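You operate a simulated robot arm through the tools that you are given. There is no shell and no other tool.

You run a simulated robot arm. Do the job below in one go: nothing can be reset, and whatever is moved stays where it is left.

Task
Rub the seam off the clamped spout with the pad that the vice card names.
Fine: put the pad back, free the lock, slide the jaw open and stand the spout on the cream foam pad. Set down upright: what you pick out, spout. What is to be rubbed or washed off counts as gone when no trace of it is left.

The check looks at the end state, three seconds after you hand in, the way a careful person would. Anything else that was tipped, shoved, dropped, spilled or broken makes it a failure.

Robot
A 7-joint arm with a two-finger parallel gripper, fixed in place. Base frame: the origin is at the foot of the arm, x ahead of it, y to its left, z up; the work surface is at about z = 88. Readings come in cm, rad, newtons and seconds.
With the tool pointing down near the work surface it reaches from about 24 to 68 cm from the base axis. Its first joint turns from -1.152 to 1.152 rad. Payload 2.4 kg.
The tool frame sits at the grasp point between the pads (the TCP): z along the fingers, y along the line on which they close. The tips reach 3 cm beyond it. The gripper opens to 9.4 cm. The fingers are 2.8 cm wide and 1 cm thick; the gripper's body (5 by 9.6 cm) begins 5.5 cm behind the TCP.
Orientation is told as [roll, pitch, yaw] about the base's x, y, z axes, in that order, counted from this pose: with the fingers straight down and closing along the base's y, the tool's x points along the base's -x, its y along +y and its z along -z.

Tools
- The arm moves only by the tool step_arm. Its arguments are lists of equal length, an entry for each row: "linear": the shift along the tool's x, y, z in units of 40 mm (1.0 is 40 mm), a list of three; "turn": the turn, a rotation vector about the tool's x, y, z in units of 8 degrees (1.0 is 8 degrees), a list of three; "hand": the opening, from 0 (shut) to 1 (fully open). In form: {"linear": [[x, y, z], ...], "turn": [[ax, ay, az], ...], "hand": [hand, ...]}. A call has 1 to 20 rows; each row shifts and turns the commanded pose from where the row before left it, along the tool's axes as they then stand. A call with a number of a shift or a turn outside -1 to 1 is refused whole. Rows are played at 5 a second. More than 5 cm and 0.15 rad between two rows, or a gripper value outside its range, and nothing of the call is played. A pose out of reach is approached as far as the arm can. The call stops where the force on the tool passes 40 N (or 10 N more than at its start, if that is more) or the arm is blocked; 0.2 s more then pass. The fingers move at their own pace (about 15.3 cm/s each) and stop on an object; they squeeze with about 22 N. The grip force told is the motor's: it shows also when the fingers shut on nothing. Time passes only in rows, and 0.2 s behind the last, so rows that do not move let the fingers close. The reply holds the time, the measured pose of the TCP, the force on the tool along the base axes, the opening and the grip force, in the units named above and with some noise, with the torque about the TCP (base axes, N m) and any sound that the robot's microphone picked up, and new pictures: "show" is both (left out), scene, wrist or none.
- Cameras (640 x 400 px; columns grow to the right, rows downward): "scene" is fixed at [4.96, 47.48, 144.67]; the picture's right is [-0.62, -0.78, 0.00], its down [-0.43, 0.34, -0.84] and it looks along [0.66, -0.52, -0.55] (base axes); focal length 309 px, centre (320, 200). "wrist" rides on the gripper at [7.6, 1.4, -10.2] in the tool frame; the picture's right is [-0.18, 0.98, 0.00], its down [-0.75, -0.14, -0.64] and it looks along [-0.63, -0.12, 0.77] (tool axes); focal length 243 px, centre (320, 200).
- measure_at(camera, pixels): for up to 12 pixels [column, row] of the newest picture of that camera ("zoom" is the newest enlarged one), the place [x, y, z] in the base frame of the surface seen there, good to about 0.2 cm, but the place of the scene camera against the robot may be out by one fixed shift of up to 1.2 cm in any direction. The clock stands still meanwhile.
- close_up(camera, box): a new picture of the part [left, top, right, bottom] of that camera's present view, enlarged. The clock stands still meanwhile.
- hand_in(): hands the job in; it is judged then, once.

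Leave the gripper open and the arm clear of the work at the hand-in unless told otherwise.

The tools are called after ">>>" as name(argument=value, ...) on one line, values as JSON. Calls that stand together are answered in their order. step_arm: Moves the arm, as the interface text tells. Its arguments: {"type":"object","properties":{"linear":{"type":"array","items":{"type":"array","items":{"type":"number"}}},"turn":{"type":"array","items":{"type":"array","items":{"type":"number"}}},"hand":{"type":"array","items":{"type":"number"}},"show":{"type":"string","enum":["both","scene","wrist","none"]}},"required":["linear","turn","hand"]} The other tools are called the same way: measure_at (camera, pixels) gives the place of the surface under pixels of a picture; close_up (camera, box) takes an enlarged picture of a part of a camera's view; hand_in () hands the job in.

At the start:

```text
t: 0.0
eef_pos: [38.67, 24.07, 126.02]
tcp_rot: [0.0, 0.0, 0.0]
contact_force: [0.9, -0.5, 0.1]
torque: [0.0, -0.01, -0.02]
finger_gap: 9.42
finger_force: 0.0
```

scene: 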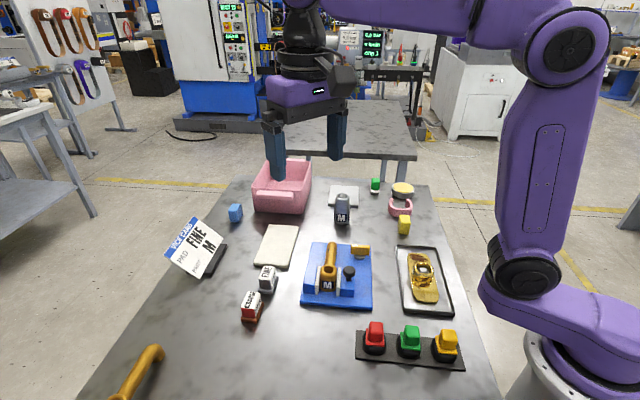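
wrist: 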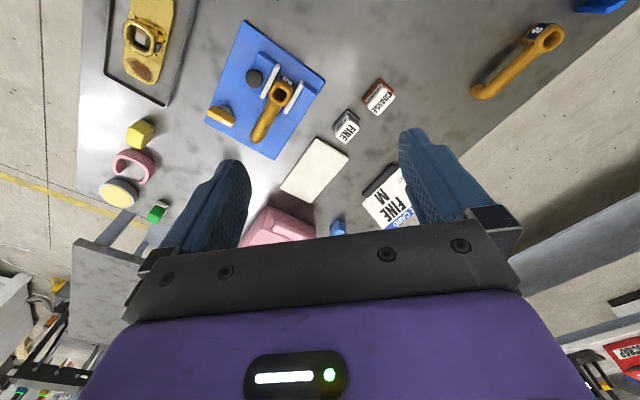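

I see a vice card that reads "FINE M", the vice with a spout clamped on the blue base, and two pads labelled FINE and another. I'll take close-ups first.

>>> close_up(camera="scene", box=[140, 200, 300, 300])

>>> close_up(camera="scene", box=[280, 225, 400, 315])

>>> close_up(camera="scene", box=[220, 170, 440, 330])

>>> close_up(camera="wrist", box=[190, 10, 410, 220])

```text
4.00 times, centred on (220, 250) of scene
```

zoom: 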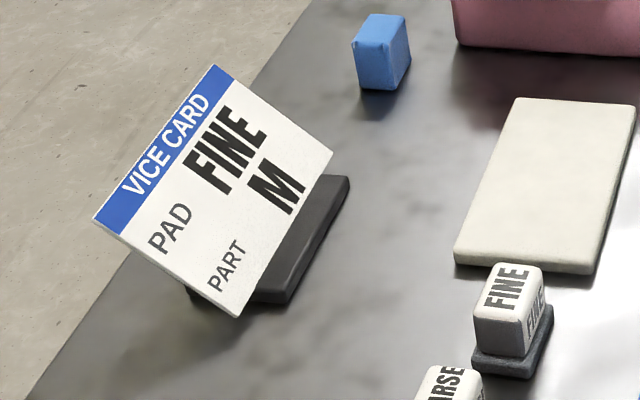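

```text
4.44 times, centred on (340, 270) of scene
```

zoom: 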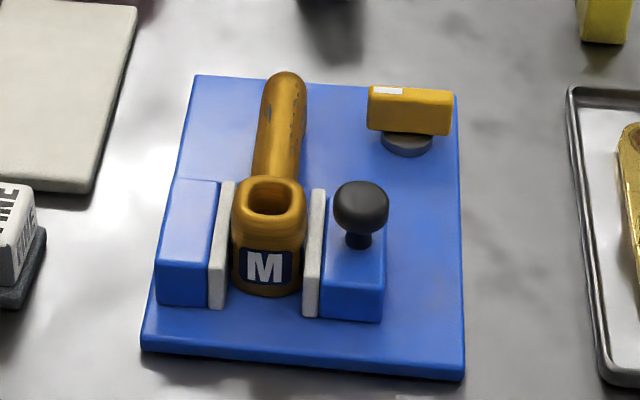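

```text
2.50 times, centred on (330, 250) of scene
```

zoom: 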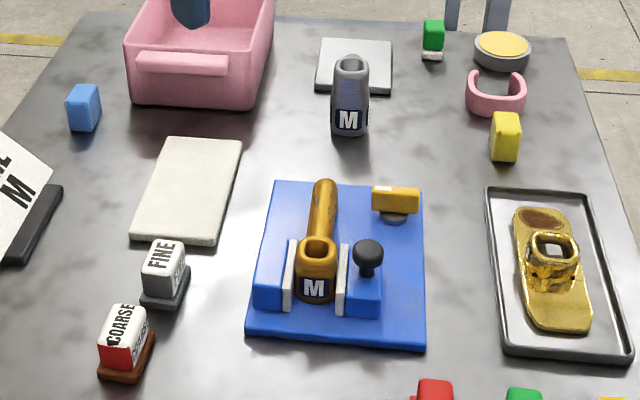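

```text
1.90 times, centred on (300, 115) of wrist
```

zoom: 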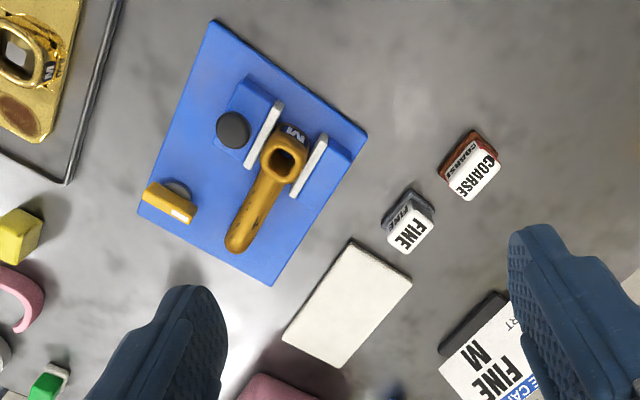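

The card asks for the FINE pad and part M. I'll measure points in the newest zoom (wrist): spout mouth, jaws, knob, lever, pads and foam.

>>> measure_at(camera="zoom", pixels=[[408, 235], [415, 210], [480, 177], [347, 300], [284, 165], [262, 215], [240, 245], [232, 127], [263, 135], [309, 165], [165, 203], [297, 133]])

>>> measure_at(camera="wrist", pixels=[[247, 22], [325, 80], [276, 158], [206, 120], [318, 138], [348, 154], [310, 203], [282, 187], [139, 40], [520, 50], [380, 85], [346, 115]])

```text
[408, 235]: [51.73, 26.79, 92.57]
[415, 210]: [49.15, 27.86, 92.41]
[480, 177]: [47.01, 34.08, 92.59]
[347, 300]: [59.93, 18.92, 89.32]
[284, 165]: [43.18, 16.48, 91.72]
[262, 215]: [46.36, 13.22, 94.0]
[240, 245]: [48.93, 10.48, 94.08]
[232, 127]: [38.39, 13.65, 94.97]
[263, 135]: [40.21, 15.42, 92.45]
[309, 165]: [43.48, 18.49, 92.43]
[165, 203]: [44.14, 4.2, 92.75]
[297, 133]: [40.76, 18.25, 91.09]
```

```text
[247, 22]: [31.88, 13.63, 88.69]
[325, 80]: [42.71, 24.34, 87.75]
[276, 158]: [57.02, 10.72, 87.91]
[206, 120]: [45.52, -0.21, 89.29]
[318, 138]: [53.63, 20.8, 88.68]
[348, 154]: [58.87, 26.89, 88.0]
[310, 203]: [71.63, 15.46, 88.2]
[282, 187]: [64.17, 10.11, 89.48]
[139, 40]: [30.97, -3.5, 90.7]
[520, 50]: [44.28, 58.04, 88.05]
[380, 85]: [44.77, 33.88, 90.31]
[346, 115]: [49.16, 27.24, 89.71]
```

The vice sits turned by about 45° with corners near (31.9,13.6), (42.7,24.3), (57,10.7), (45.5,-0.2). I'll move the arm back and lower so that the wrist camera gets a closer look at the spout.

>>> step_arm(linear=[[0.6, -0.8, 0.9], [0.6, -0.8, 0.9], [0.5, -0.8, 0.9], [0, 0, 0.9], [0, 0, 0.7]], turn=[[0, 0, 0], [0, 0, 0], [0, 0, 0], [0, 0, 0], [0, 0, 0]], hand=[1, 1, 1, 1, 1])

```text
refused: row 1 steps farther than a row can; nothing moved
```

The first row was too long (a row may be at most 5 cm), so I'll use shorter steps.

>>> step_arm(linear=[[0.4, -0.6, 0.8], [0.4, -0.6, 0.8], [0.4, -0.6, 0.8], [0.4, -0.6, 0.8], [0, 0, 0.8], [0, 0, 0.8], [0, 0, 0]], turn=[[0, 0, 0], [0, 0, 0], [0, 0, 0], [0, 0, 0], [0, 0, 0], [0, 0, 0], [0, 0, 0]], hand=[1, 1, 1, 1, 1, 1, 1])

```text
t: 1.6
eef_pos: [32.19, 14.37, 106.86]
tcp_rot: [-0.001, 0.0, -0.001]
contact_force: [-0.4, 0.6, -0.3]
torque: [-0.02, 0.02, -0.02]
finger_gap: 9.38
finger_force: 0.1
```

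scene: 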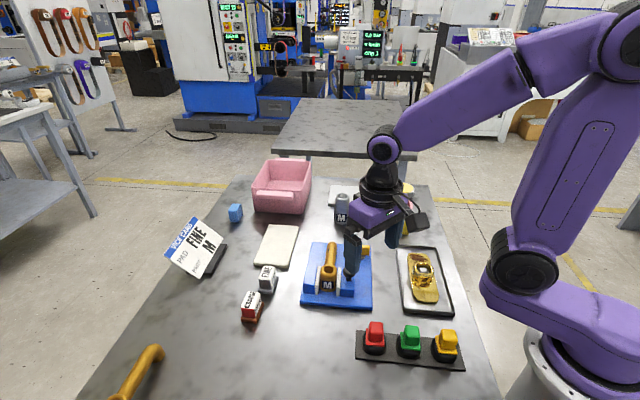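
wrist: 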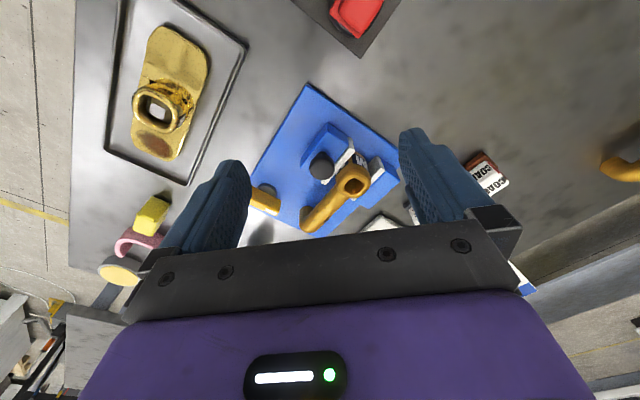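

Now I'll enlarge the spout at about (340,190) in the wrist view.

>>> close_up(camera="wrist", box=[240, 80, 420, 240])

>>> close_up(camera="wrist", box=[290, 150, 390, 240])

>>> close_up(camera="scene", box=[300, 230, 380, 310])

```text
2.50 times, centred on (330, 160) of wrist
```

zoom: 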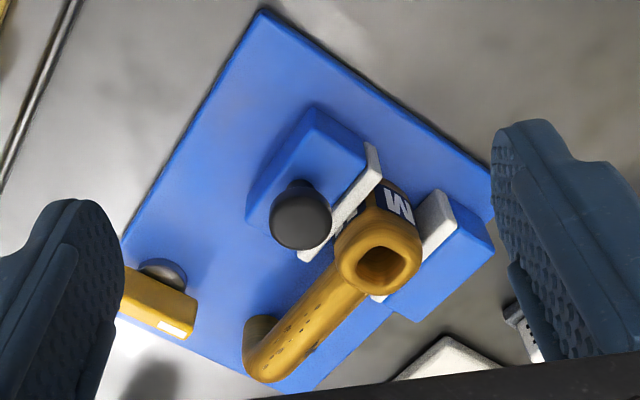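

```text
4.44 times, centred on (340, 195) of wrist
```

zoom: 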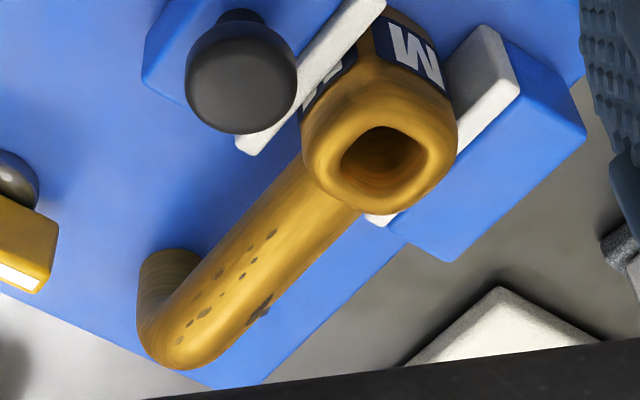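

```text
5.00 times, centred on (340, 270) of scene
```

zoom: 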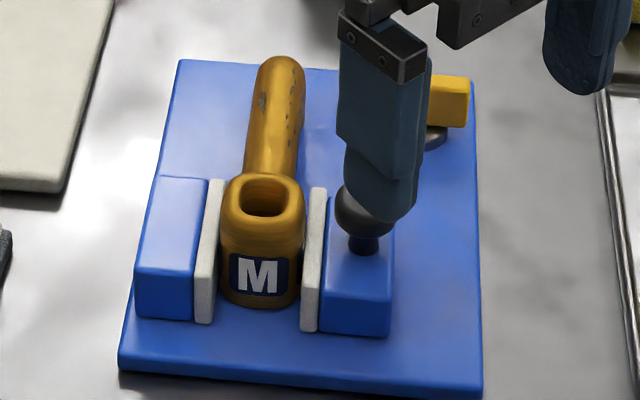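

I see a row of small dark specks along the top of the tube and a bigger blotch on the far (fixed-jaw) side. I'll measure these with the wrist close-up.

>>> close_up(camera="wrist", box=[300, 180, 370, 240])

```text
6.67 times, centred on (335, 210) of wrist
```

zoom: 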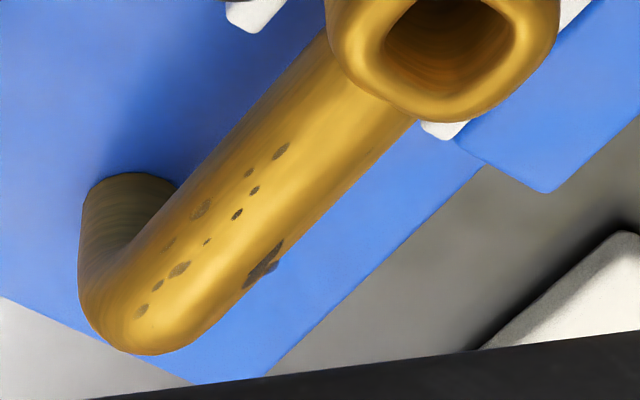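

>>> measure_at(camera="zoom", pixels=[[282, 150], [249, 173], [237, 214], [203, 208], [180, 269], [168, 244], [141, 311], [265, 265], [320, 130], [150, 340], [280, 110], [350, 170]])

>>> measure_at(camera="wrist", pixels=[[320, 167], [353, 173], [355, 190], [372, 175], [340, 183], [263, 199], [277, 210], [268, 195], [370, 150], [385, 150], [329, 140], [302, 205]])

```text
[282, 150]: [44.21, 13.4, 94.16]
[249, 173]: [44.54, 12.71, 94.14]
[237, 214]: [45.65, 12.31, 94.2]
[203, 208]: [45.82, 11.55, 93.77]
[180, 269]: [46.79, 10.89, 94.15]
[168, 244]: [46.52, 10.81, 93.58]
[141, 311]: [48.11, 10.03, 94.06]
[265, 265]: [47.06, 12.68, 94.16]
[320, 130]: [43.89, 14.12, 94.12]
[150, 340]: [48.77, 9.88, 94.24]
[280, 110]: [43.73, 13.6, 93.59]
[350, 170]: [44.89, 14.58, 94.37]
```

```text
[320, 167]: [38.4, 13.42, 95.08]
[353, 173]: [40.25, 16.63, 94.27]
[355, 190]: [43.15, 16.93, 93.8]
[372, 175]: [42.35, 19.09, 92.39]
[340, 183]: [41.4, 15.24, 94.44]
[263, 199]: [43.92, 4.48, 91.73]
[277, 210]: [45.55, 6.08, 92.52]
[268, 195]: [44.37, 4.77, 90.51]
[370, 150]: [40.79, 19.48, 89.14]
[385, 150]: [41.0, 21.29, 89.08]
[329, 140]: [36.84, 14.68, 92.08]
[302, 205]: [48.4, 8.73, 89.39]
```

The tube's top is at z≈94.3, running from about (44,14) to (49,10). Next I'll look at the FINE pad from closer, at about (50,27).

>>> step_arm(linear=[[-0.44, 0.71, 0.1], [-0.44, 0.71, 0.1], [-0.44, 0.71, 0.1], [-0.44, 0.71, 0.1], [-0.44, 0.71, 0.1], [0, 0, 0]], turn=[[0, 0, 0], [0, 0, 0], [0, 0, 0], [0, 0, 0], [0, 0, 0], [0, 0, 0]], hand=[1, 1, 1, 1, 1, 1], show="both")

>>> close_up(camera="wrist", box=[260, 80, 420, 240])

>>> close_up(camera="scene", box=[230, 250, 310, 330])

```text
t: 3.0
eef_pos: [41.11, 28.79, 104.94]
tcp_rot: [0.001, -0.001, 0.0]
contact_force: [0.5, -0.1, 0.0]
torque: [0.01, 0.0, -0.05]
finger_gap: 9.41
finger_force: 0.2
```

scene: 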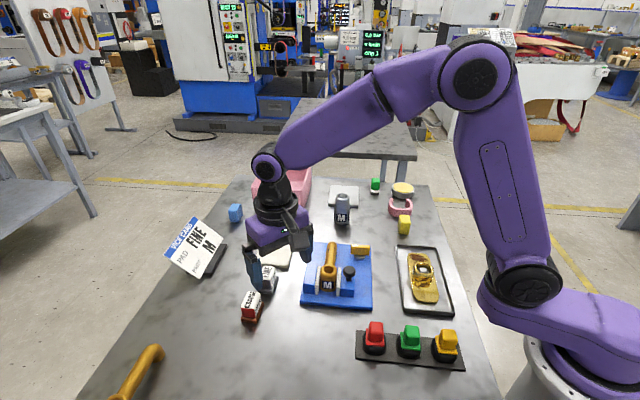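
wrist: 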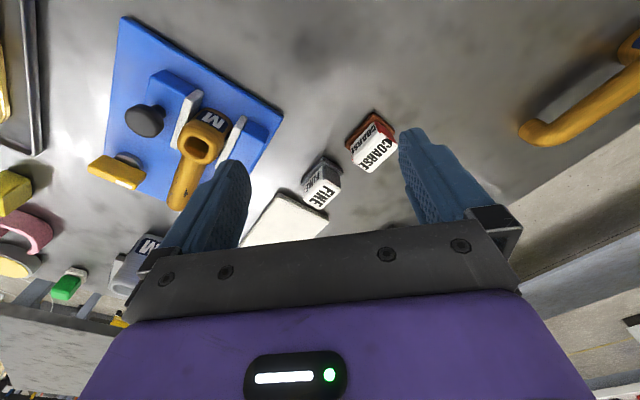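

```text
2.50 times, centred on (340, 160) of wrist
```

zoom: 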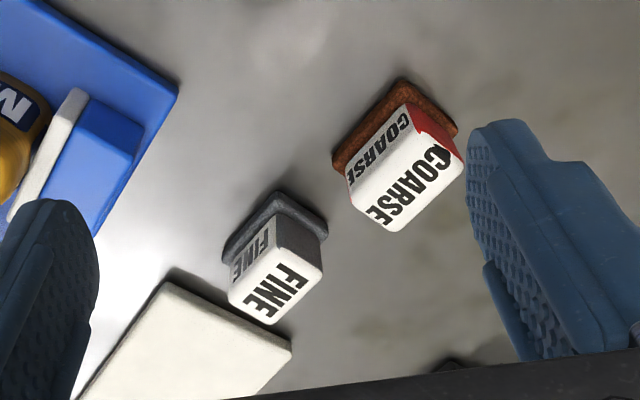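

```text
5.00 times, centred on (270, 290) of scene
```

zoom: 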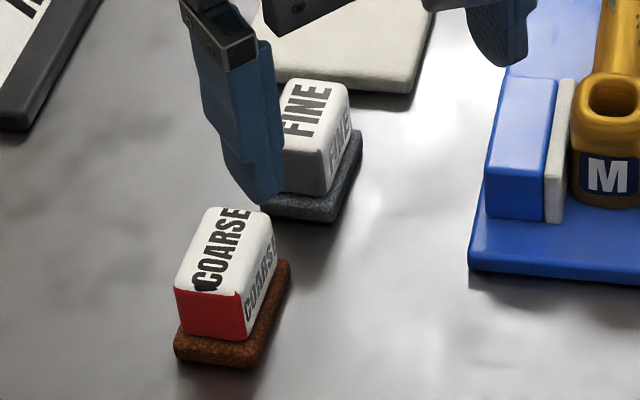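

The dark gritty base below the FINE block is the abrasive face. I'll zoom on it in the wrist view and measure the corners.

>>> close_up(camera="wrist", box=[290, 145, 370, 215])

```text
5.71 times, centred on (330, 180) of wrist
```

zoom: 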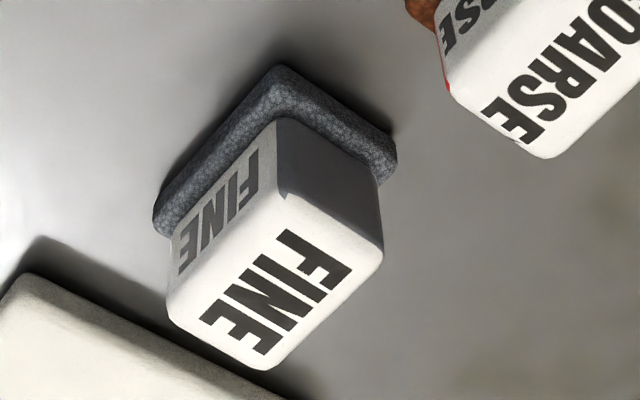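

>>> measure_at(camera="zoom", pixels=[[280, 200], [370, 245], [265, 355], [180, 305], [275, 280], [280, 135], [375, 190], [175, 245], [275, 85], [160, 210], [385, 150], [280, 72]])

```text
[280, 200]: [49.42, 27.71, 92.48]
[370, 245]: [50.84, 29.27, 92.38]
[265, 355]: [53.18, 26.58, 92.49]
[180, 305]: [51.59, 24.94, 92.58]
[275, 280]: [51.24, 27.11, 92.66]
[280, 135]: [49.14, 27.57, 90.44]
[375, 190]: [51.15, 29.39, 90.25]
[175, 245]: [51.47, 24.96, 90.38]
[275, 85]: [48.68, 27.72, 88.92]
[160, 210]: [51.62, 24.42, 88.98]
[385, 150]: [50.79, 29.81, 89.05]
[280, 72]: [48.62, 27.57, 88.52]
```

The FINE block's top is centred near (51.25,27.1,92.5), its long side runs at about -46° and its short side is about 2.4 cm. I'll move above it and turn the gripper -46° in yaw so that the fingers close across the short side.

>>> step_arm(linear=[[-0.84, -0.14, 0], [-0.84, -0.14, 0], [-0.84, -0.14, 0], [0, 0, 0], [0, 0, 0], [0, 0, 0], [0, 0, 0], [0, 0, 0], [0, 0, 0], [0, 0, 0]], turn=[[0, 0, 0], [0, 0, 0], [0, 0, 0], [0, 0, 1], [0, 0, 1], [0, 0, 1], [0, 0, 1], [0, 0, 1], [0, 0, 0.75], [0, 0, 0]], hand=[1, 1, 1, 1, 1, 1, 1, 1, 1, 1])

```text
t: 5.2
eef_pos: [51.02, 27.02, 104.89]
tcp_rot: [0.002, 0.001, -0.804]
contact_force: [0.4, 0.4, -0.7]
torque: [0.01, 0.0, 0.02]
finger_gap: 9.38
finger_force: 0.2
```

scene: 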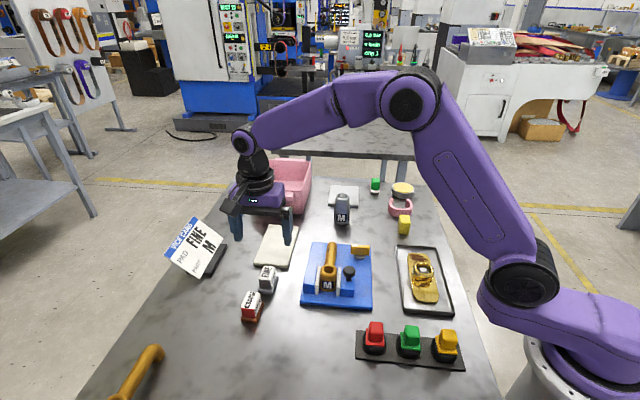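
wrist: 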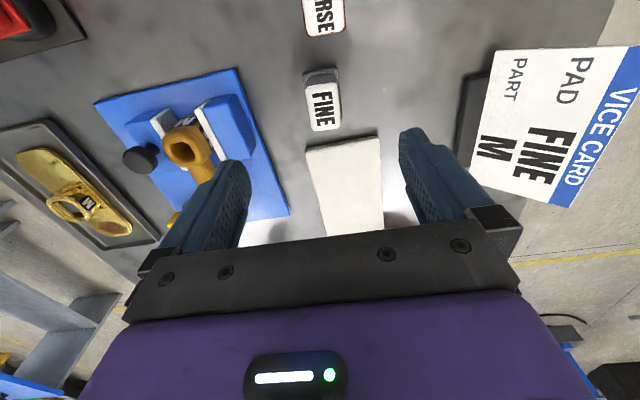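

The gripper is turned. I'll zoom on the FINE block at about (323,105) to measure its edges again in this view.

>>> close_up(camera="wrist", box=[275, 60, 375, 145])

```text
4.71 times, centred on (325, 102) of wrist
```

zoom: 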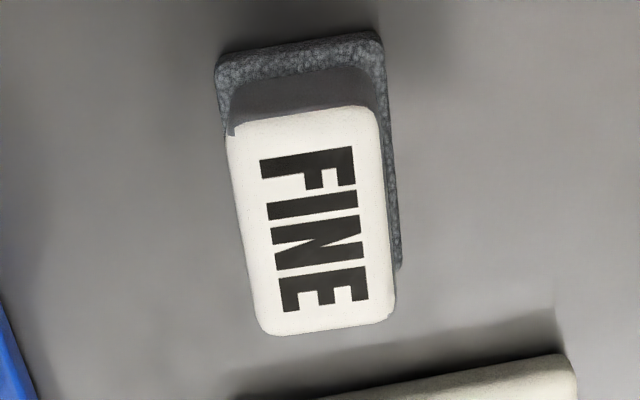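

>>> measure_at(camera="zoom", pixels=[[235, 135], [370, 115], [388, 305], [265, 325], [315, 225], [220, 60], [375, 40], [240, 220], [380, 200], [395, 255], [300, 125], [328, 320]])

```text
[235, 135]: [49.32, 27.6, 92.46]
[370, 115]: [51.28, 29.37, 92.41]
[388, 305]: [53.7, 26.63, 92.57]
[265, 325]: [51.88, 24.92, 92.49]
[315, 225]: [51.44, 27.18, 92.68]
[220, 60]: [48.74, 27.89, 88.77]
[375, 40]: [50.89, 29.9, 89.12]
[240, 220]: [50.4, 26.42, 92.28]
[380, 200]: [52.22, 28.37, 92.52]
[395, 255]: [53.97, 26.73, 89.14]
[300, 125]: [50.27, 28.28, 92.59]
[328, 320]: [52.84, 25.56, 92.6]
```

The block centre is about (51.45,27.15), its yaw about -47°, and its base flange top is at z≈89.2. I'll centre over it, turn a little more, half-close the fingers and go down to TCP z≈92.8 (tips at 89.8).

>>> step_arm(linear=[[-0.05, 0.1, 0], [0, 0, 0.8], [0, 0, 0.8], [0, 0, 0.8], [0, 0, 0.4], [0, 0, 0]], turn=[[0, 0, 0.15], [0, 0, 0], [0, 0, 0], [0, 0, 0], [0, 0, 0], [0, 0, 0]], hand=[0.6, 0.6, 0.6, 0.6, 0.6, 0.6])

```text
t: 6.6
eef_pos: [51.51, 27.16, 93.42]
tcp_rot: [0.001, 0.001, -0.823]
contact_force: [0.1, 0.1, 0.2]
torque: [-0.02, 0.01, 0.0]
finger_gap: 5.63
finger_force: 0.0
```

scene: 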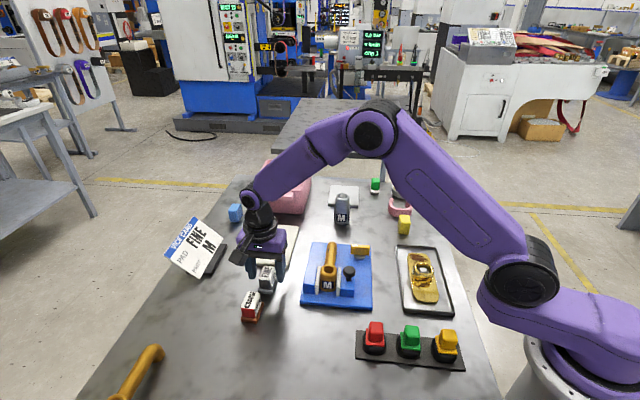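
wrist: 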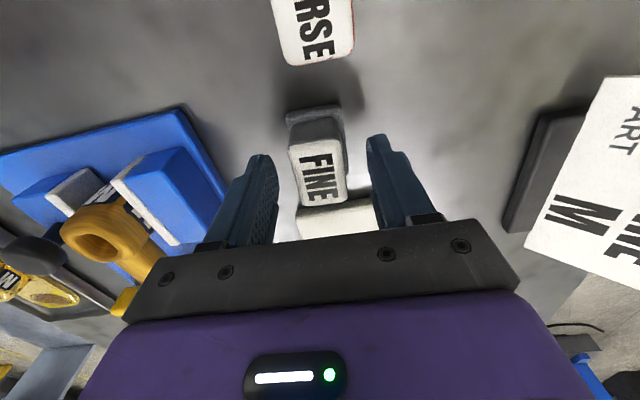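

The fingers straddle the block. I'll go 0.6 cm lower and close.

>>> step_arm(linear=[[0, 0, 0.15], [0, 0, 0], [0, 0, 0], [0, 0, 0], [0, 0, 0]], turn=[[0, 0, 0], [0, 0, 0], [0, 0, 0], [0, 0, 0], [0, 0, 0]], hand=[0.6, 0.6, 0, 0, 0])

```text
t: 7.8
eef_pos: [51.7, 27.18, 93.03]
tcp_rot: [0.004, -0.001, -0.822]
contact_force: [0.8, -0.1, 17.3]
torque: [-0.12, 0.04, 0.02]
finger_gap: 2.92
finger_force: 22.0
```

scene: 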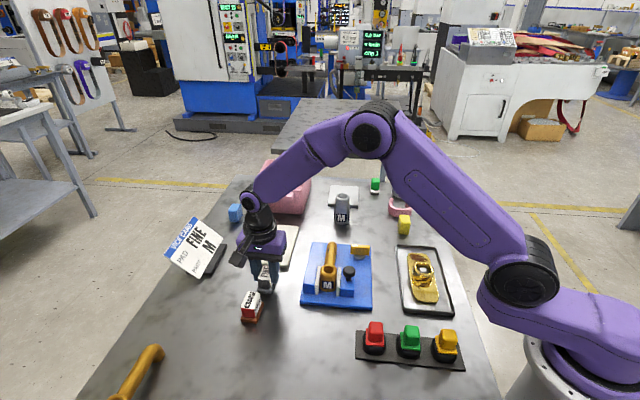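
wrist: 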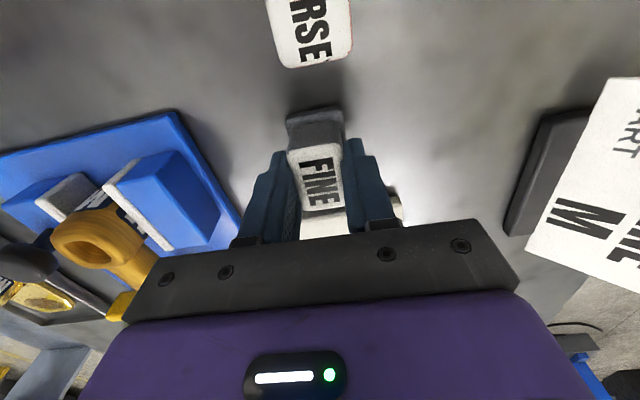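

The grip reads 17 N upward, so the tips press on the flange. I'll open slightly, rise 0.3 cm and grip again.

>>> step_arm(linear=[[0, 0, 0], [0, 0, 0], [0, 0, -0.08], [0, 0, 0], [0, 0, 0], [0, 0, 0], [0, 0, 0]], turn=[[0, 0, 0], [0, 0, 0], [0, 0, 0], [0, 0, 0], [0, 0, 0], [0, 0, 0], [0, 0, 0]], hand=[0.5, 0.5, 0.5, 0.5, 0, 0, 0])

>>> close_up(camera="wrist", box=[240, 80, 400, 240])

```text
t: 9.4
eef_pos: [51.47, 27.0, 93.3]
tcp_rot: [0.001, 0.001, -0.825]
contact_force: [-0.2, -0.4, -0.1]
torque: [0.04, 0.01, 0.0]
finger_gap: 2.89
finger_force: 22.1
```

scene: 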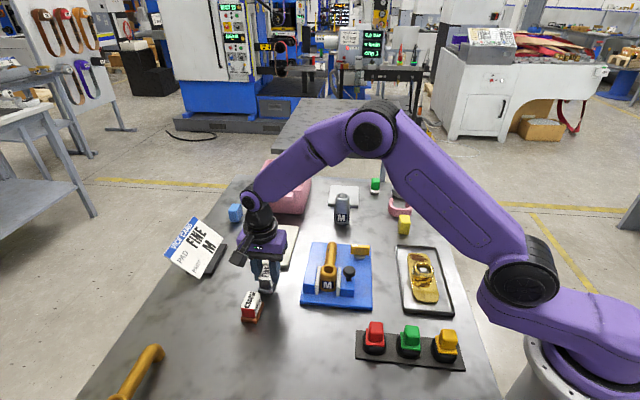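
wrist: 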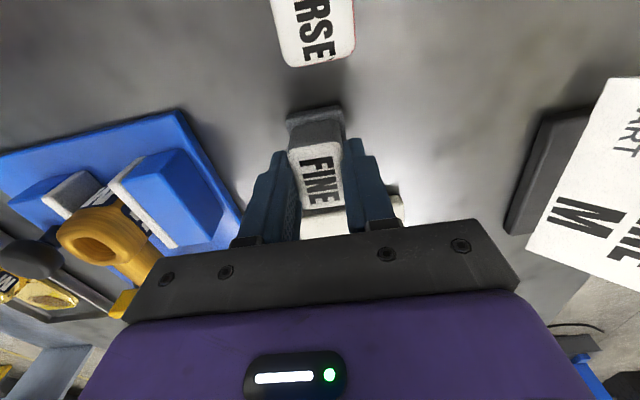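

```text
2.50 times, centred on (320, 160) of wrist
```

zoom: 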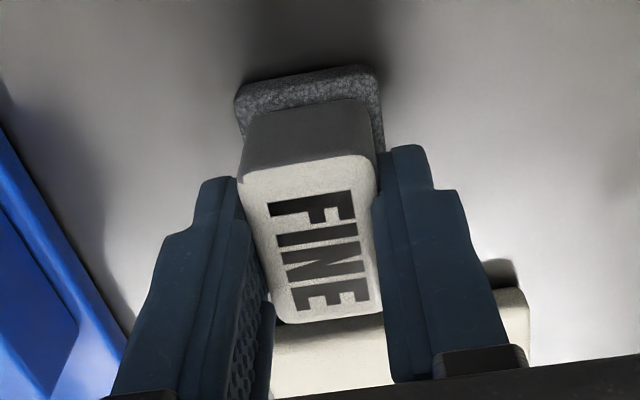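

The grip is good: 2.9 cm wide at 22 N, TCP (51.47,27.0,93.3), yaw -0.825. I'll keep this as the put-back pose (pad bottom about 5.3 cm below the TCP). Next I'll lift and move so the spout shows beside the pad.

>>> step_arm(linear=[[0, 0, -0.5], [0, 0, -1], [0, 0, -1], [0, 0, -1], [0.4, -0.75, 0], [0.4, -0.75, 0], [0, 0, 0]], turn=[[0, 0, 0], [0, 0, 0], [0, 0, 0], [0, 0, 0], [0, 0, 0], [0, 0, 0], [0, 0, 0]], hand=[0, 0, 0, 0, 0, 0, 0])

>>> close_up(camera="wrist", box=[140, 80, 320, 240])

>>> close_up(camera="scene", box=[300, 230, 380, 310])

```text
t: 11.0
eef_pos: [44.82, 25.54, 107.49]
tcp_rot: [0.0, -0.001, -0.823]
contact_force: [-0.2, 0.6, 0.0]
torque: [0.01, 0.02, 0.02]
finger_gap: 0.0
finger_force: 21.9
```

scene: 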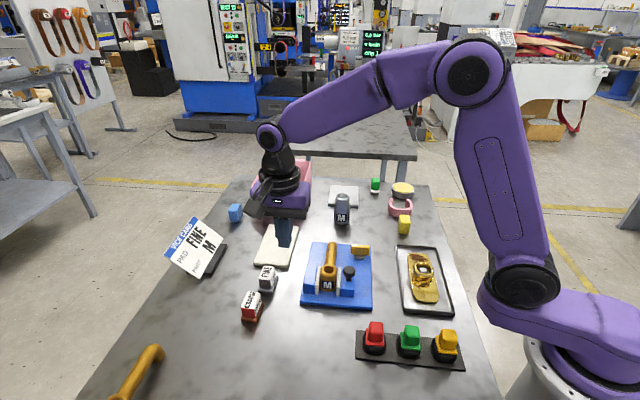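
wrist: 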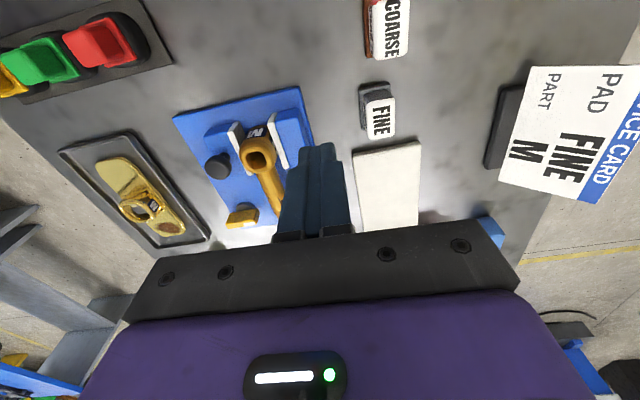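

```text
2.50 times, centred on (230, 160) of wrist
```

zoom: 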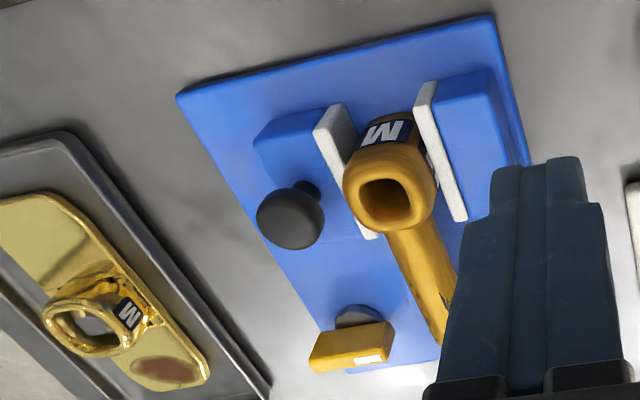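

```text
5.00 times, centred on (340, 270) of scene
```

zoom: 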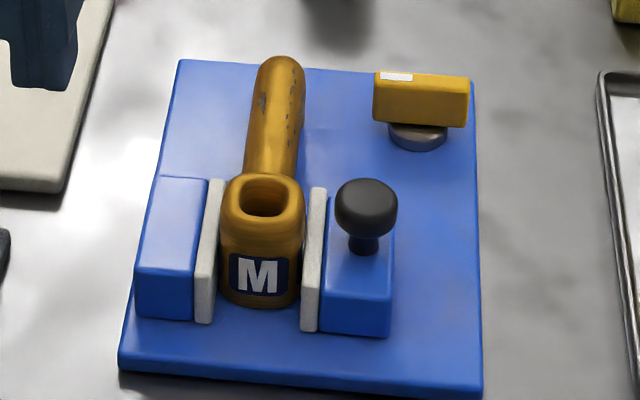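

The gap reads 0.0, so the pad slipped out during the lift. It still stands at about (375,112) in the wrist view. I'll zoom on it to see its pose and shape.

>>> close_up(camera="wrist", box=[340, 70, 420, 150])

>>> close_up(camera="scene", box=[230, 250, 310, 330])

```text
5.00 times, centred on (380, 110) of wrist
```

zoom: 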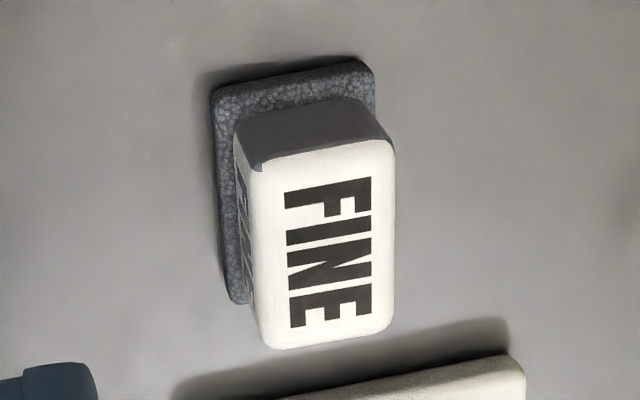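

```text
5.00 times, centred on (270, 290) of scene
```

zoom: 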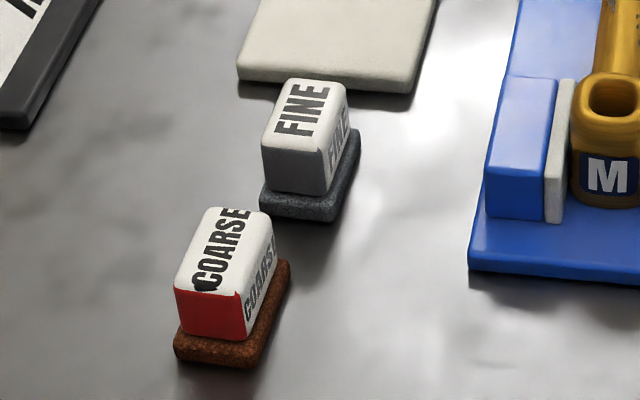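

The FINE pad stands almost where it was, so I can grip it again. First, while the hand is empty, I'll open it and move in line with the tube to study the seam and the vice.

>>> step_arm(linear=[[0, -0.9, 0], [0, -0.9, 0], [0, 0, 0], [0, 0, 0]], turn=[[0, 0, 0], [0, 0, 0], [0, 0, 0], [0, 0, 0]], hand=[1, 1, 1, 1], show="wrist")

>>> close_up(camera="wrist", box=[220, 90, 400, 230])

>>> close_up(camera="wrist", box=[290, 150, 370, 230])

```text
t: 12.0
eef_pos: [39.61, 20.56, 107.25]
tcp_rot: [0.002, 0.001, -0.824]
contact_force: [0.2, 0.5, 0.1]
torque: [-0.02, -0.01, 0.02]
finger_gap: 9.39
finger_force: 0.1
```

wrist: 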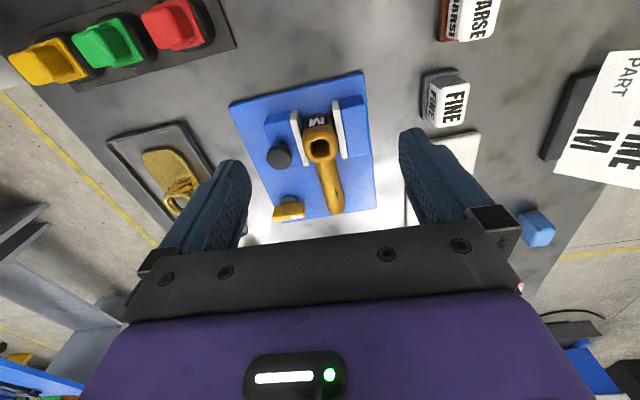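

```text
2.86 times, centred on (310, 160) of wrist
```

zoom: 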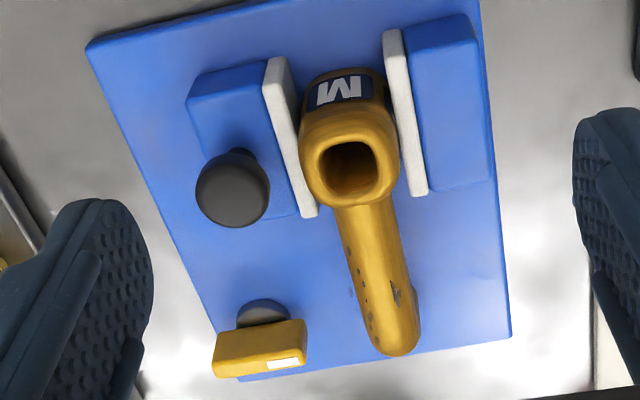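

```text
5.00 times, centred on (330, 190) of wrist
```

zoom: 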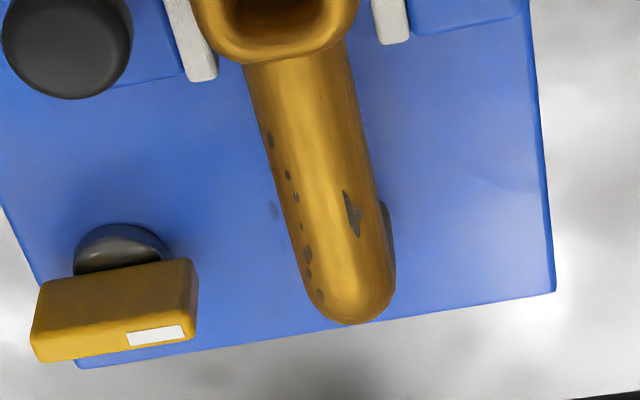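

Two marks are visible: a dotted seam on the left (movable-jaw) shoulder of the tube and a blotch right of the top. I'll measure them.

>>> measure_at(camera="zoom", pixels=[[270, 139], [288, 175], [297, 200], [306, 253], [319, 296], [275, 210], [352, 213], [250, 85], [355, 85], [390, 270], [300, 80], [345, 315]])

>>> measure_at(camera="wrist", pixels=[[230, 105], [362, 72], [375, 207], [320, 148], [310, 160], [331, 160], [279, 156], [318, 122], [303, 128], [336, 125], [289, 210], [291, 200]])

```text
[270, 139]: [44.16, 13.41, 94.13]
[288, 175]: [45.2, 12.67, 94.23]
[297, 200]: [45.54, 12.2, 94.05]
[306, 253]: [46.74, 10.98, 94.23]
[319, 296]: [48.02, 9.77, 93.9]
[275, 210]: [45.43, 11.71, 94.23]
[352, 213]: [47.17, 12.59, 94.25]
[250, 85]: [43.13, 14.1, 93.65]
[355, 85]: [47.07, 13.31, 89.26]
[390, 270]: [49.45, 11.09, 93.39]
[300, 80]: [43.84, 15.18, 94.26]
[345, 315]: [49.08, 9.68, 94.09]
```

```text
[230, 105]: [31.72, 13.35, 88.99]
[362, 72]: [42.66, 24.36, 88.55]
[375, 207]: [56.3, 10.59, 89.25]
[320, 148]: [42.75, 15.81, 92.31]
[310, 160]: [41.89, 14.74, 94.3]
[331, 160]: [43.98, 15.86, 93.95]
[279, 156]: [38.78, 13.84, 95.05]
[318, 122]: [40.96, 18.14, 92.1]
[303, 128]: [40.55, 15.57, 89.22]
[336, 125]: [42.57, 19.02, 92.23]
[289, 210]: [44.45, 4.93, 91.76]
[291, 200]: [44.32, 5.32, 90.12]
```

The seam specks lie about 0.7 cm toward the movable jaw from the tube's axis and the blotch about 0.65 cm the other way. The tube's radius is about 1.15 and its axis is at z≈93.1. Now I go back above the FINE pad to grip it again.

>>> step_arm(linear=[[-0.2, 0.82, 0], [-0.2, 0.82, 0], [-0.2, 0.82, 0], [-0.2, 0.82, 0], [0, 0, 0.5], [0, 0, 0]], turn=[[0, 0, 0], [0, 0, 0], [0, 0, 0], [0, 0, 0], [0, 0, 0], [0, 0, 0]], hand=[0.8, 0.8, 0.8, 0.8, 0.8, 0.8], show="wrist")

>>> close_up(camera="wrist", box=[270, 60, 380, 160])

```text
t: 13.4
eef_pos: [51.38, 26.95, 105.44]
tcp_rot: [0.001, -0.003, -0.823]
contact_force: [-0.3, 0.1, -0.1]
torque: [-0.02, 0.0, 0.0]
finger_gap: 7.52
finger_force: 0.1
```

wrist: 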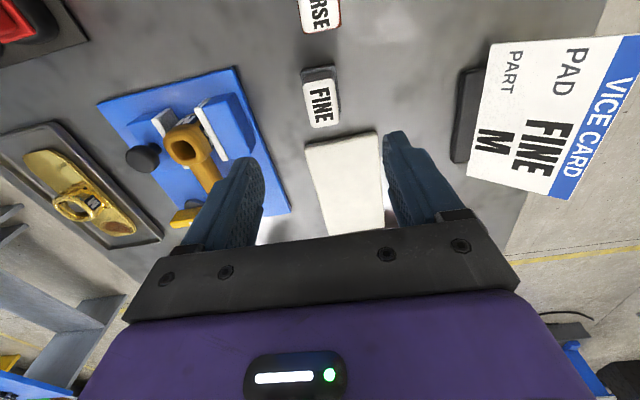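

```text
4.00 times, centred on (325, 110) of wrist
```

zoom: 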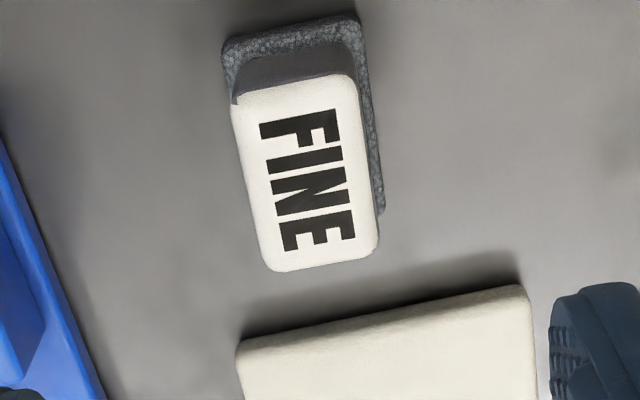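

>>> measure_at(camera="zoom", pixels=[[238, 105], [348, 85], [372, 245], [275, 262], [305, 175], [228, 45], [355, 22], [376, 190], [380, 210], [235, 80], [300, 75], [225, 60]])

```text
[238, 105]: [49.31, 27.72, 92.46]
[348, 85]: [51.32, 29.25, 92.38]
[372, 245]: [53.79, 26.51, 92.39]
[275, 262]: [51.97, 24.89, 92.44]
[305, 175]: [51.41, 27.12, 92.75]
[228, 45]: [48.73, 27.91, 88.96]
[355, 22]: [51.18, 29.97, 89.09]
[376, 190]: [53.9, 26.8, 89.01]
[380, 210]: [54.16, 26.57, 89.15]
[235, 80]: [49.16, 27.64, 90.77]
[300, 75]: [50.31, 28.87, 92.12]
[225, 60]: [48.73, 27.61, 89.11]
```

The pad hasn't moved (centre about (51.6,27.1), same corners). I'll go down again to TCP z≈93.1, close with a longer wait, and lift very slowly.

>>> step_arm(linear=[[0, 0.06, 0.6], [0, 0, 0.8], [0, 0, 0.8], [0, 0, 0.6], [0, 0, 0.28], [0, 0, 0], [0, 0, 0], [0, 0, 0], [0, 0, 0], [0, 0, 0]], turn=[[0, 0, 0.1], [0, 0, 0], [0, 0, 0], [0, 0, 0], [0, 0, 0], [0, 0, 0], [0, 0, 0], [0, 0, 0], [0, 0, 0], [0, 0, 0]], hand=[0.6, 0.6, 0.6, 0.6, 0.6, 0.6, 0, 0, 0, 0], show="wrist")

>>> step_arm(linear=[[0, 0, -0.03], [0, 0, -0.03], [0, 0, -0.03], [0, 0, 0]], turn=[[0, 0, 0], [0, 0, 0], [0, 0, 0], [0, 0, 0]], hand=[0, 0, 0, 0], show="wrist")

```text
t: 15.6
eef_pos: [51.47, 27.21, 93.15]
tcp_rot: [0.0, 0.0, -0.837]
contact_force: [0.1, -0.9, -0.7]
torque: [0.03, 0.0, -0.03]
finger_gap: 2.92
finger_force: 21.8
```

wrist: 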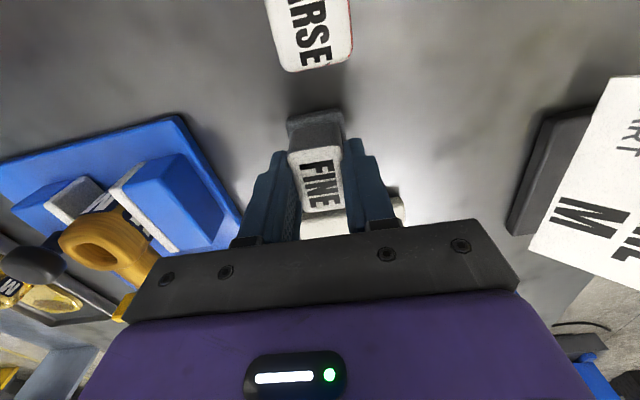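

```text
t: 16.6
eef_pos: [51.65, 27.23, 93.36]
tcp_rot: [0.0, 0.0, -0.839]
contact_force: [-0.6, -0.5, 0.0]
torque: [0.0, 0.01, -0.04]
finger_gap: 2.92
finger_force: 22.1
```

wrist: 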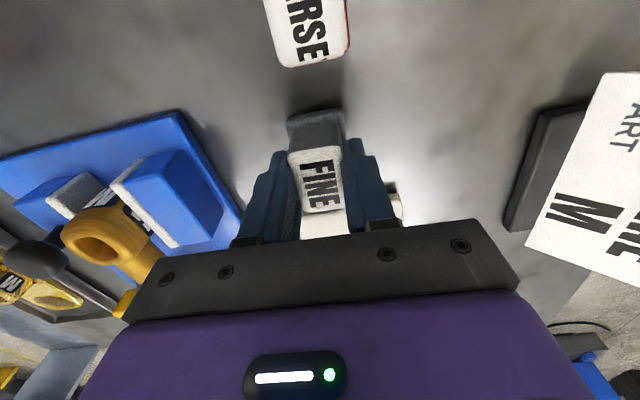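

The gap stays 2.92. I'll go on lifting slowly and watch whether the pad comes along.

>>> step_arm(linear=[[0, 0, -0.05], [0, 0, -0.05], [0, 0, -0.1], [0, 0, -0.1], [0, 0, 0]], turn=[[0, 0, 0], [0, 0, 0], [0, 0, 0], [0, 0, 0], [0, 0, 0]], hand=[0, 0, 0, 0, 0])

>>> close_up(camera="scene", box=[230, 230, 310, 310])

>>> close_up(camera="wrist", box=[240, 80, 400, 240])

```text
t: 17.8
eef_pos: [51.76, 27.29, 94.7]
tcp_rot: [0.0, -0.001, -0.839]
contact_force: [0.7, 0.1, 0.4]
torque: [0.0, -0.02, -0.02]
finger_gap: 2.91
finger_force: 22.1
```

scene: 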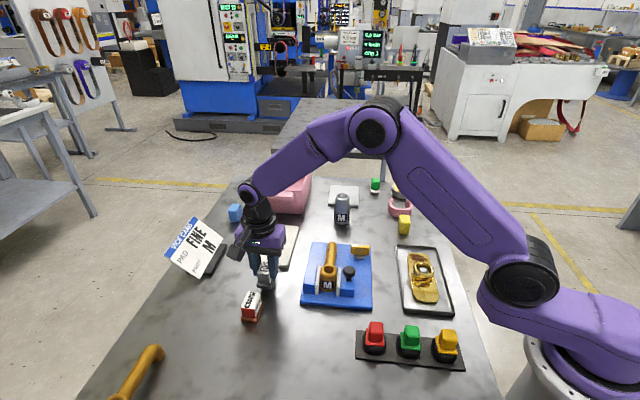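
wrist: 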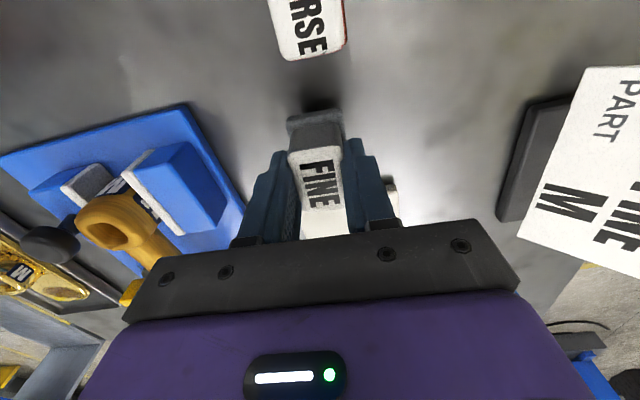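

```text
5.00 times, centred on (270, 270) of scene
```

zoom: 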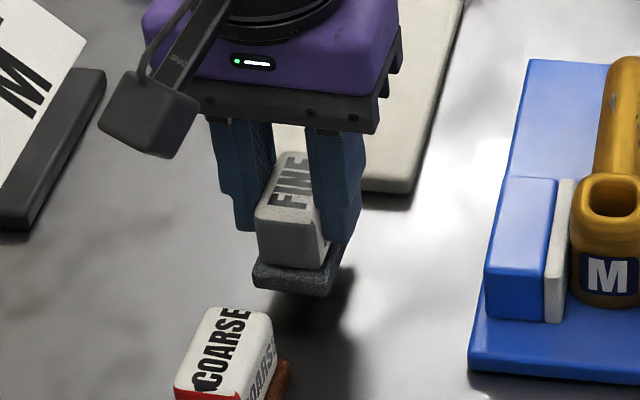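

```text
2.50 times, centred on (320, 160) of wrist
```

zoom: 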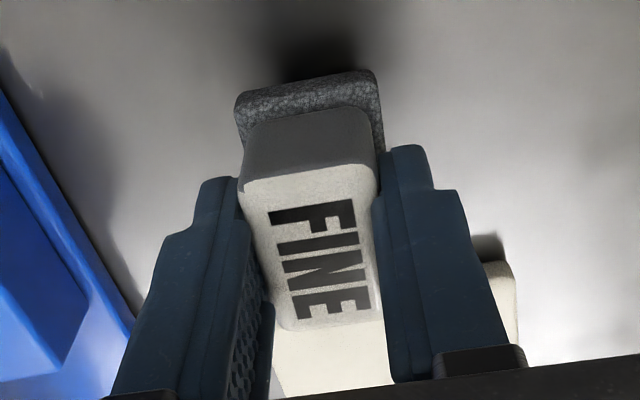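

The pad is held now; the first lift was simply too fast. I'll lift gently to about z 101.8 and turn +3° to line up with the vice (yaw -45°).

>>> step_arm(linear=[[0, 0, -0.15], [0, 0, -0.2], [0, 0, -0.25], [0, 0, -0.3], [0, 0, -0.3], [0, 0, -0.3], [0, 0, -0.2], [0, 0, -0.1], [0, 0, 0]], turn=[[0, 0, 0], [0, 0, 0], [0, 0, -0.1], [0, 0, -0.15], [0, 0, -0.13], [0, 0, 0], [0, 0, 0], [0, 0, 0], [0, 0, 0]], hand=[0, 0, 0, 0, 0, 0, 0, 0, 0])

```text
t: 19.8
eef_pos: [51.6, 27.37, 101.74]
tcp_rot: [0.0, 0.002, -0.782]
contact_force: [0.4, -0.2, -1.5]
torque: [0.01, 0.01, 0.02]
finger_gap: 2.92
finger_force: 21.5
```

scene: 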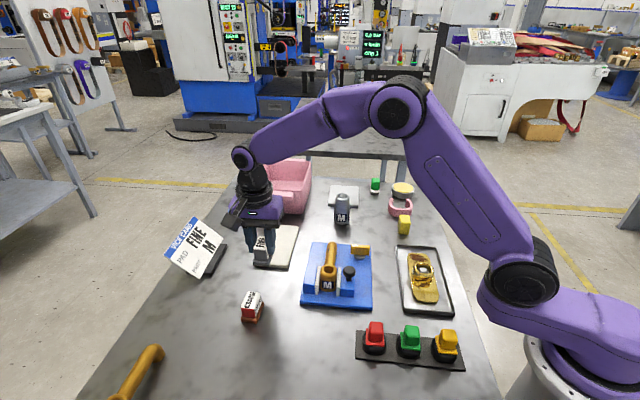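
wrist: 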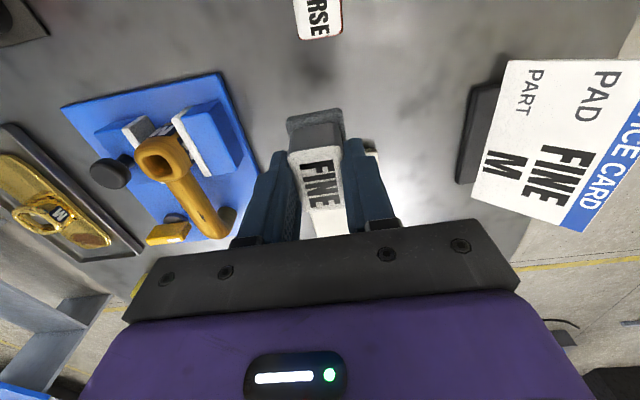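

The pad is still held. From here the wrist camera sees the fixed-jaw side of the tube, so I'll zoom in to check for more marks.

>>> close_up(camera="wrist", box=[130, 130, 260, 250])

```text
3.33 times, centred on (195, 190) of wrist
```

zoom: 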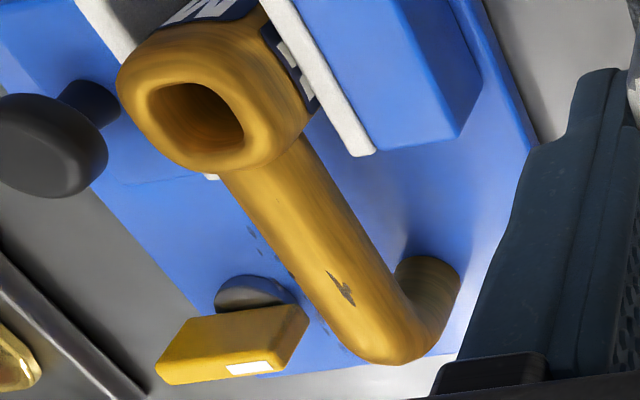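

On this side there is only the blotch at about (340,290) in the zoom, plus seam specks standing out on the other side. I'll measure the blotch and the tube's ridge.

>>> measure_at(camera="zoom", pixels=[[335, 280], [348, 300], [250, 230], [262, 255], [285, 270], [300, 295], [290, 200], [350, 250], [380, 330], [430, 270], [455, 290], [240, 180]])

```text
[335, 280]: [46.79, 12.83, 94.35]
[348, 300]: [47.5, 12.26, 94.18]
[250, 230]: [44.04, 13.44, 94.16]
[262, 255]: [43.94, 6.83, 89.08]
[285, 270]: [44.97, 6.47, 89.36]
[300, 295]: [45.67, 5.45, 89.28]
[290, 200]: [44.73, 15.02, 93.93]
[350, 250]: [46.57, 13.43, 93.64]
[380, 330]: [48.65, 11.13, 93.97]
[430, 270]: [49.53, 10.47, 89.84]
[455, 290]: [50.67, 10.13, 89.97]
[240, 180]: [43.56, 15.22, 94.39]
```

Only the blotch at (47.1,12.5,94.3) shows on this side. I'll carry the pad gently across at z≈101.8 to a place beside and above the tube (u≈37.6, v≈23.5 in vice axes).

>>> step_arm(linear=[[-0.05, -0.15, 0], [-0.09, -0.25, 0], [-0.12, -0.35, 0], [-0.12, -0.35, 0], [-0.12, -0.35, 0], [-0.12, -0.35, 0], [-0.12, -0.35, 0], [-0.12, -0.35, 0], [-0.12, -0.35, 0], [-0.12, -0.35, 0], [-0.12, -0.35, 0], [-0.12, -0.35, 0], [-0.12, -0.35, 0], [-0.09, -0.25, 0], [-0.05, -0.1, 0], [0, 0, 0]], turn=[[0, 0, 0], [0, 0, 0], [0, 0, 0], [0, 0, 0], [0, 0, 0], [0, 0, 0], [0, 0, 0], [0, 0, 0], [0, 0, 0], [0, 0, 0], [0, 0, 0], [0, 0, 0], [0, 0, 0], [0, 0, 0], [0, 0, 0], [0, 0, 0]], hand=[0, 0, 0, 0, 0, 0, 0, 0, 0, 0, 0, 0, 0, 0, 0, 0])

```text
t: 23.2
eef_pos: [43.29, 9.6, 101.84]
tcp_rot: [0.0, 0.0, -0.784]
contact_force: [0.6, 0.3, -0.6]
torque: [0.03, 0.0, 0.0]
finger_gap: 2.93
finger_force: 21.9
```

scene: 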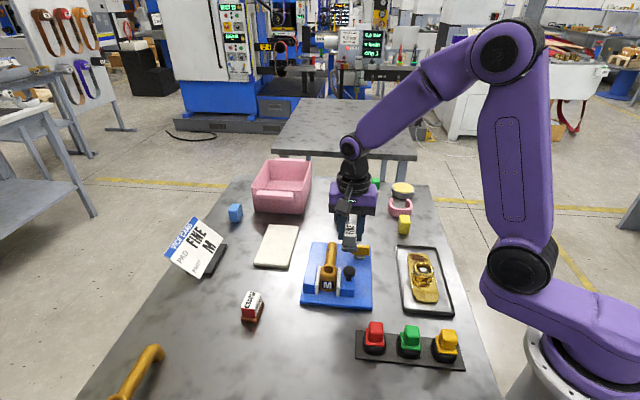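
wrist: 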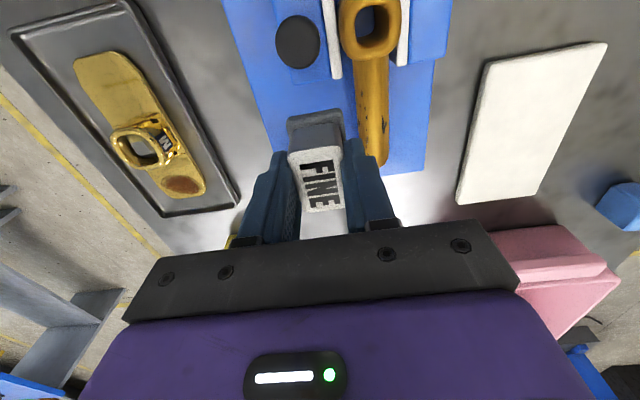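

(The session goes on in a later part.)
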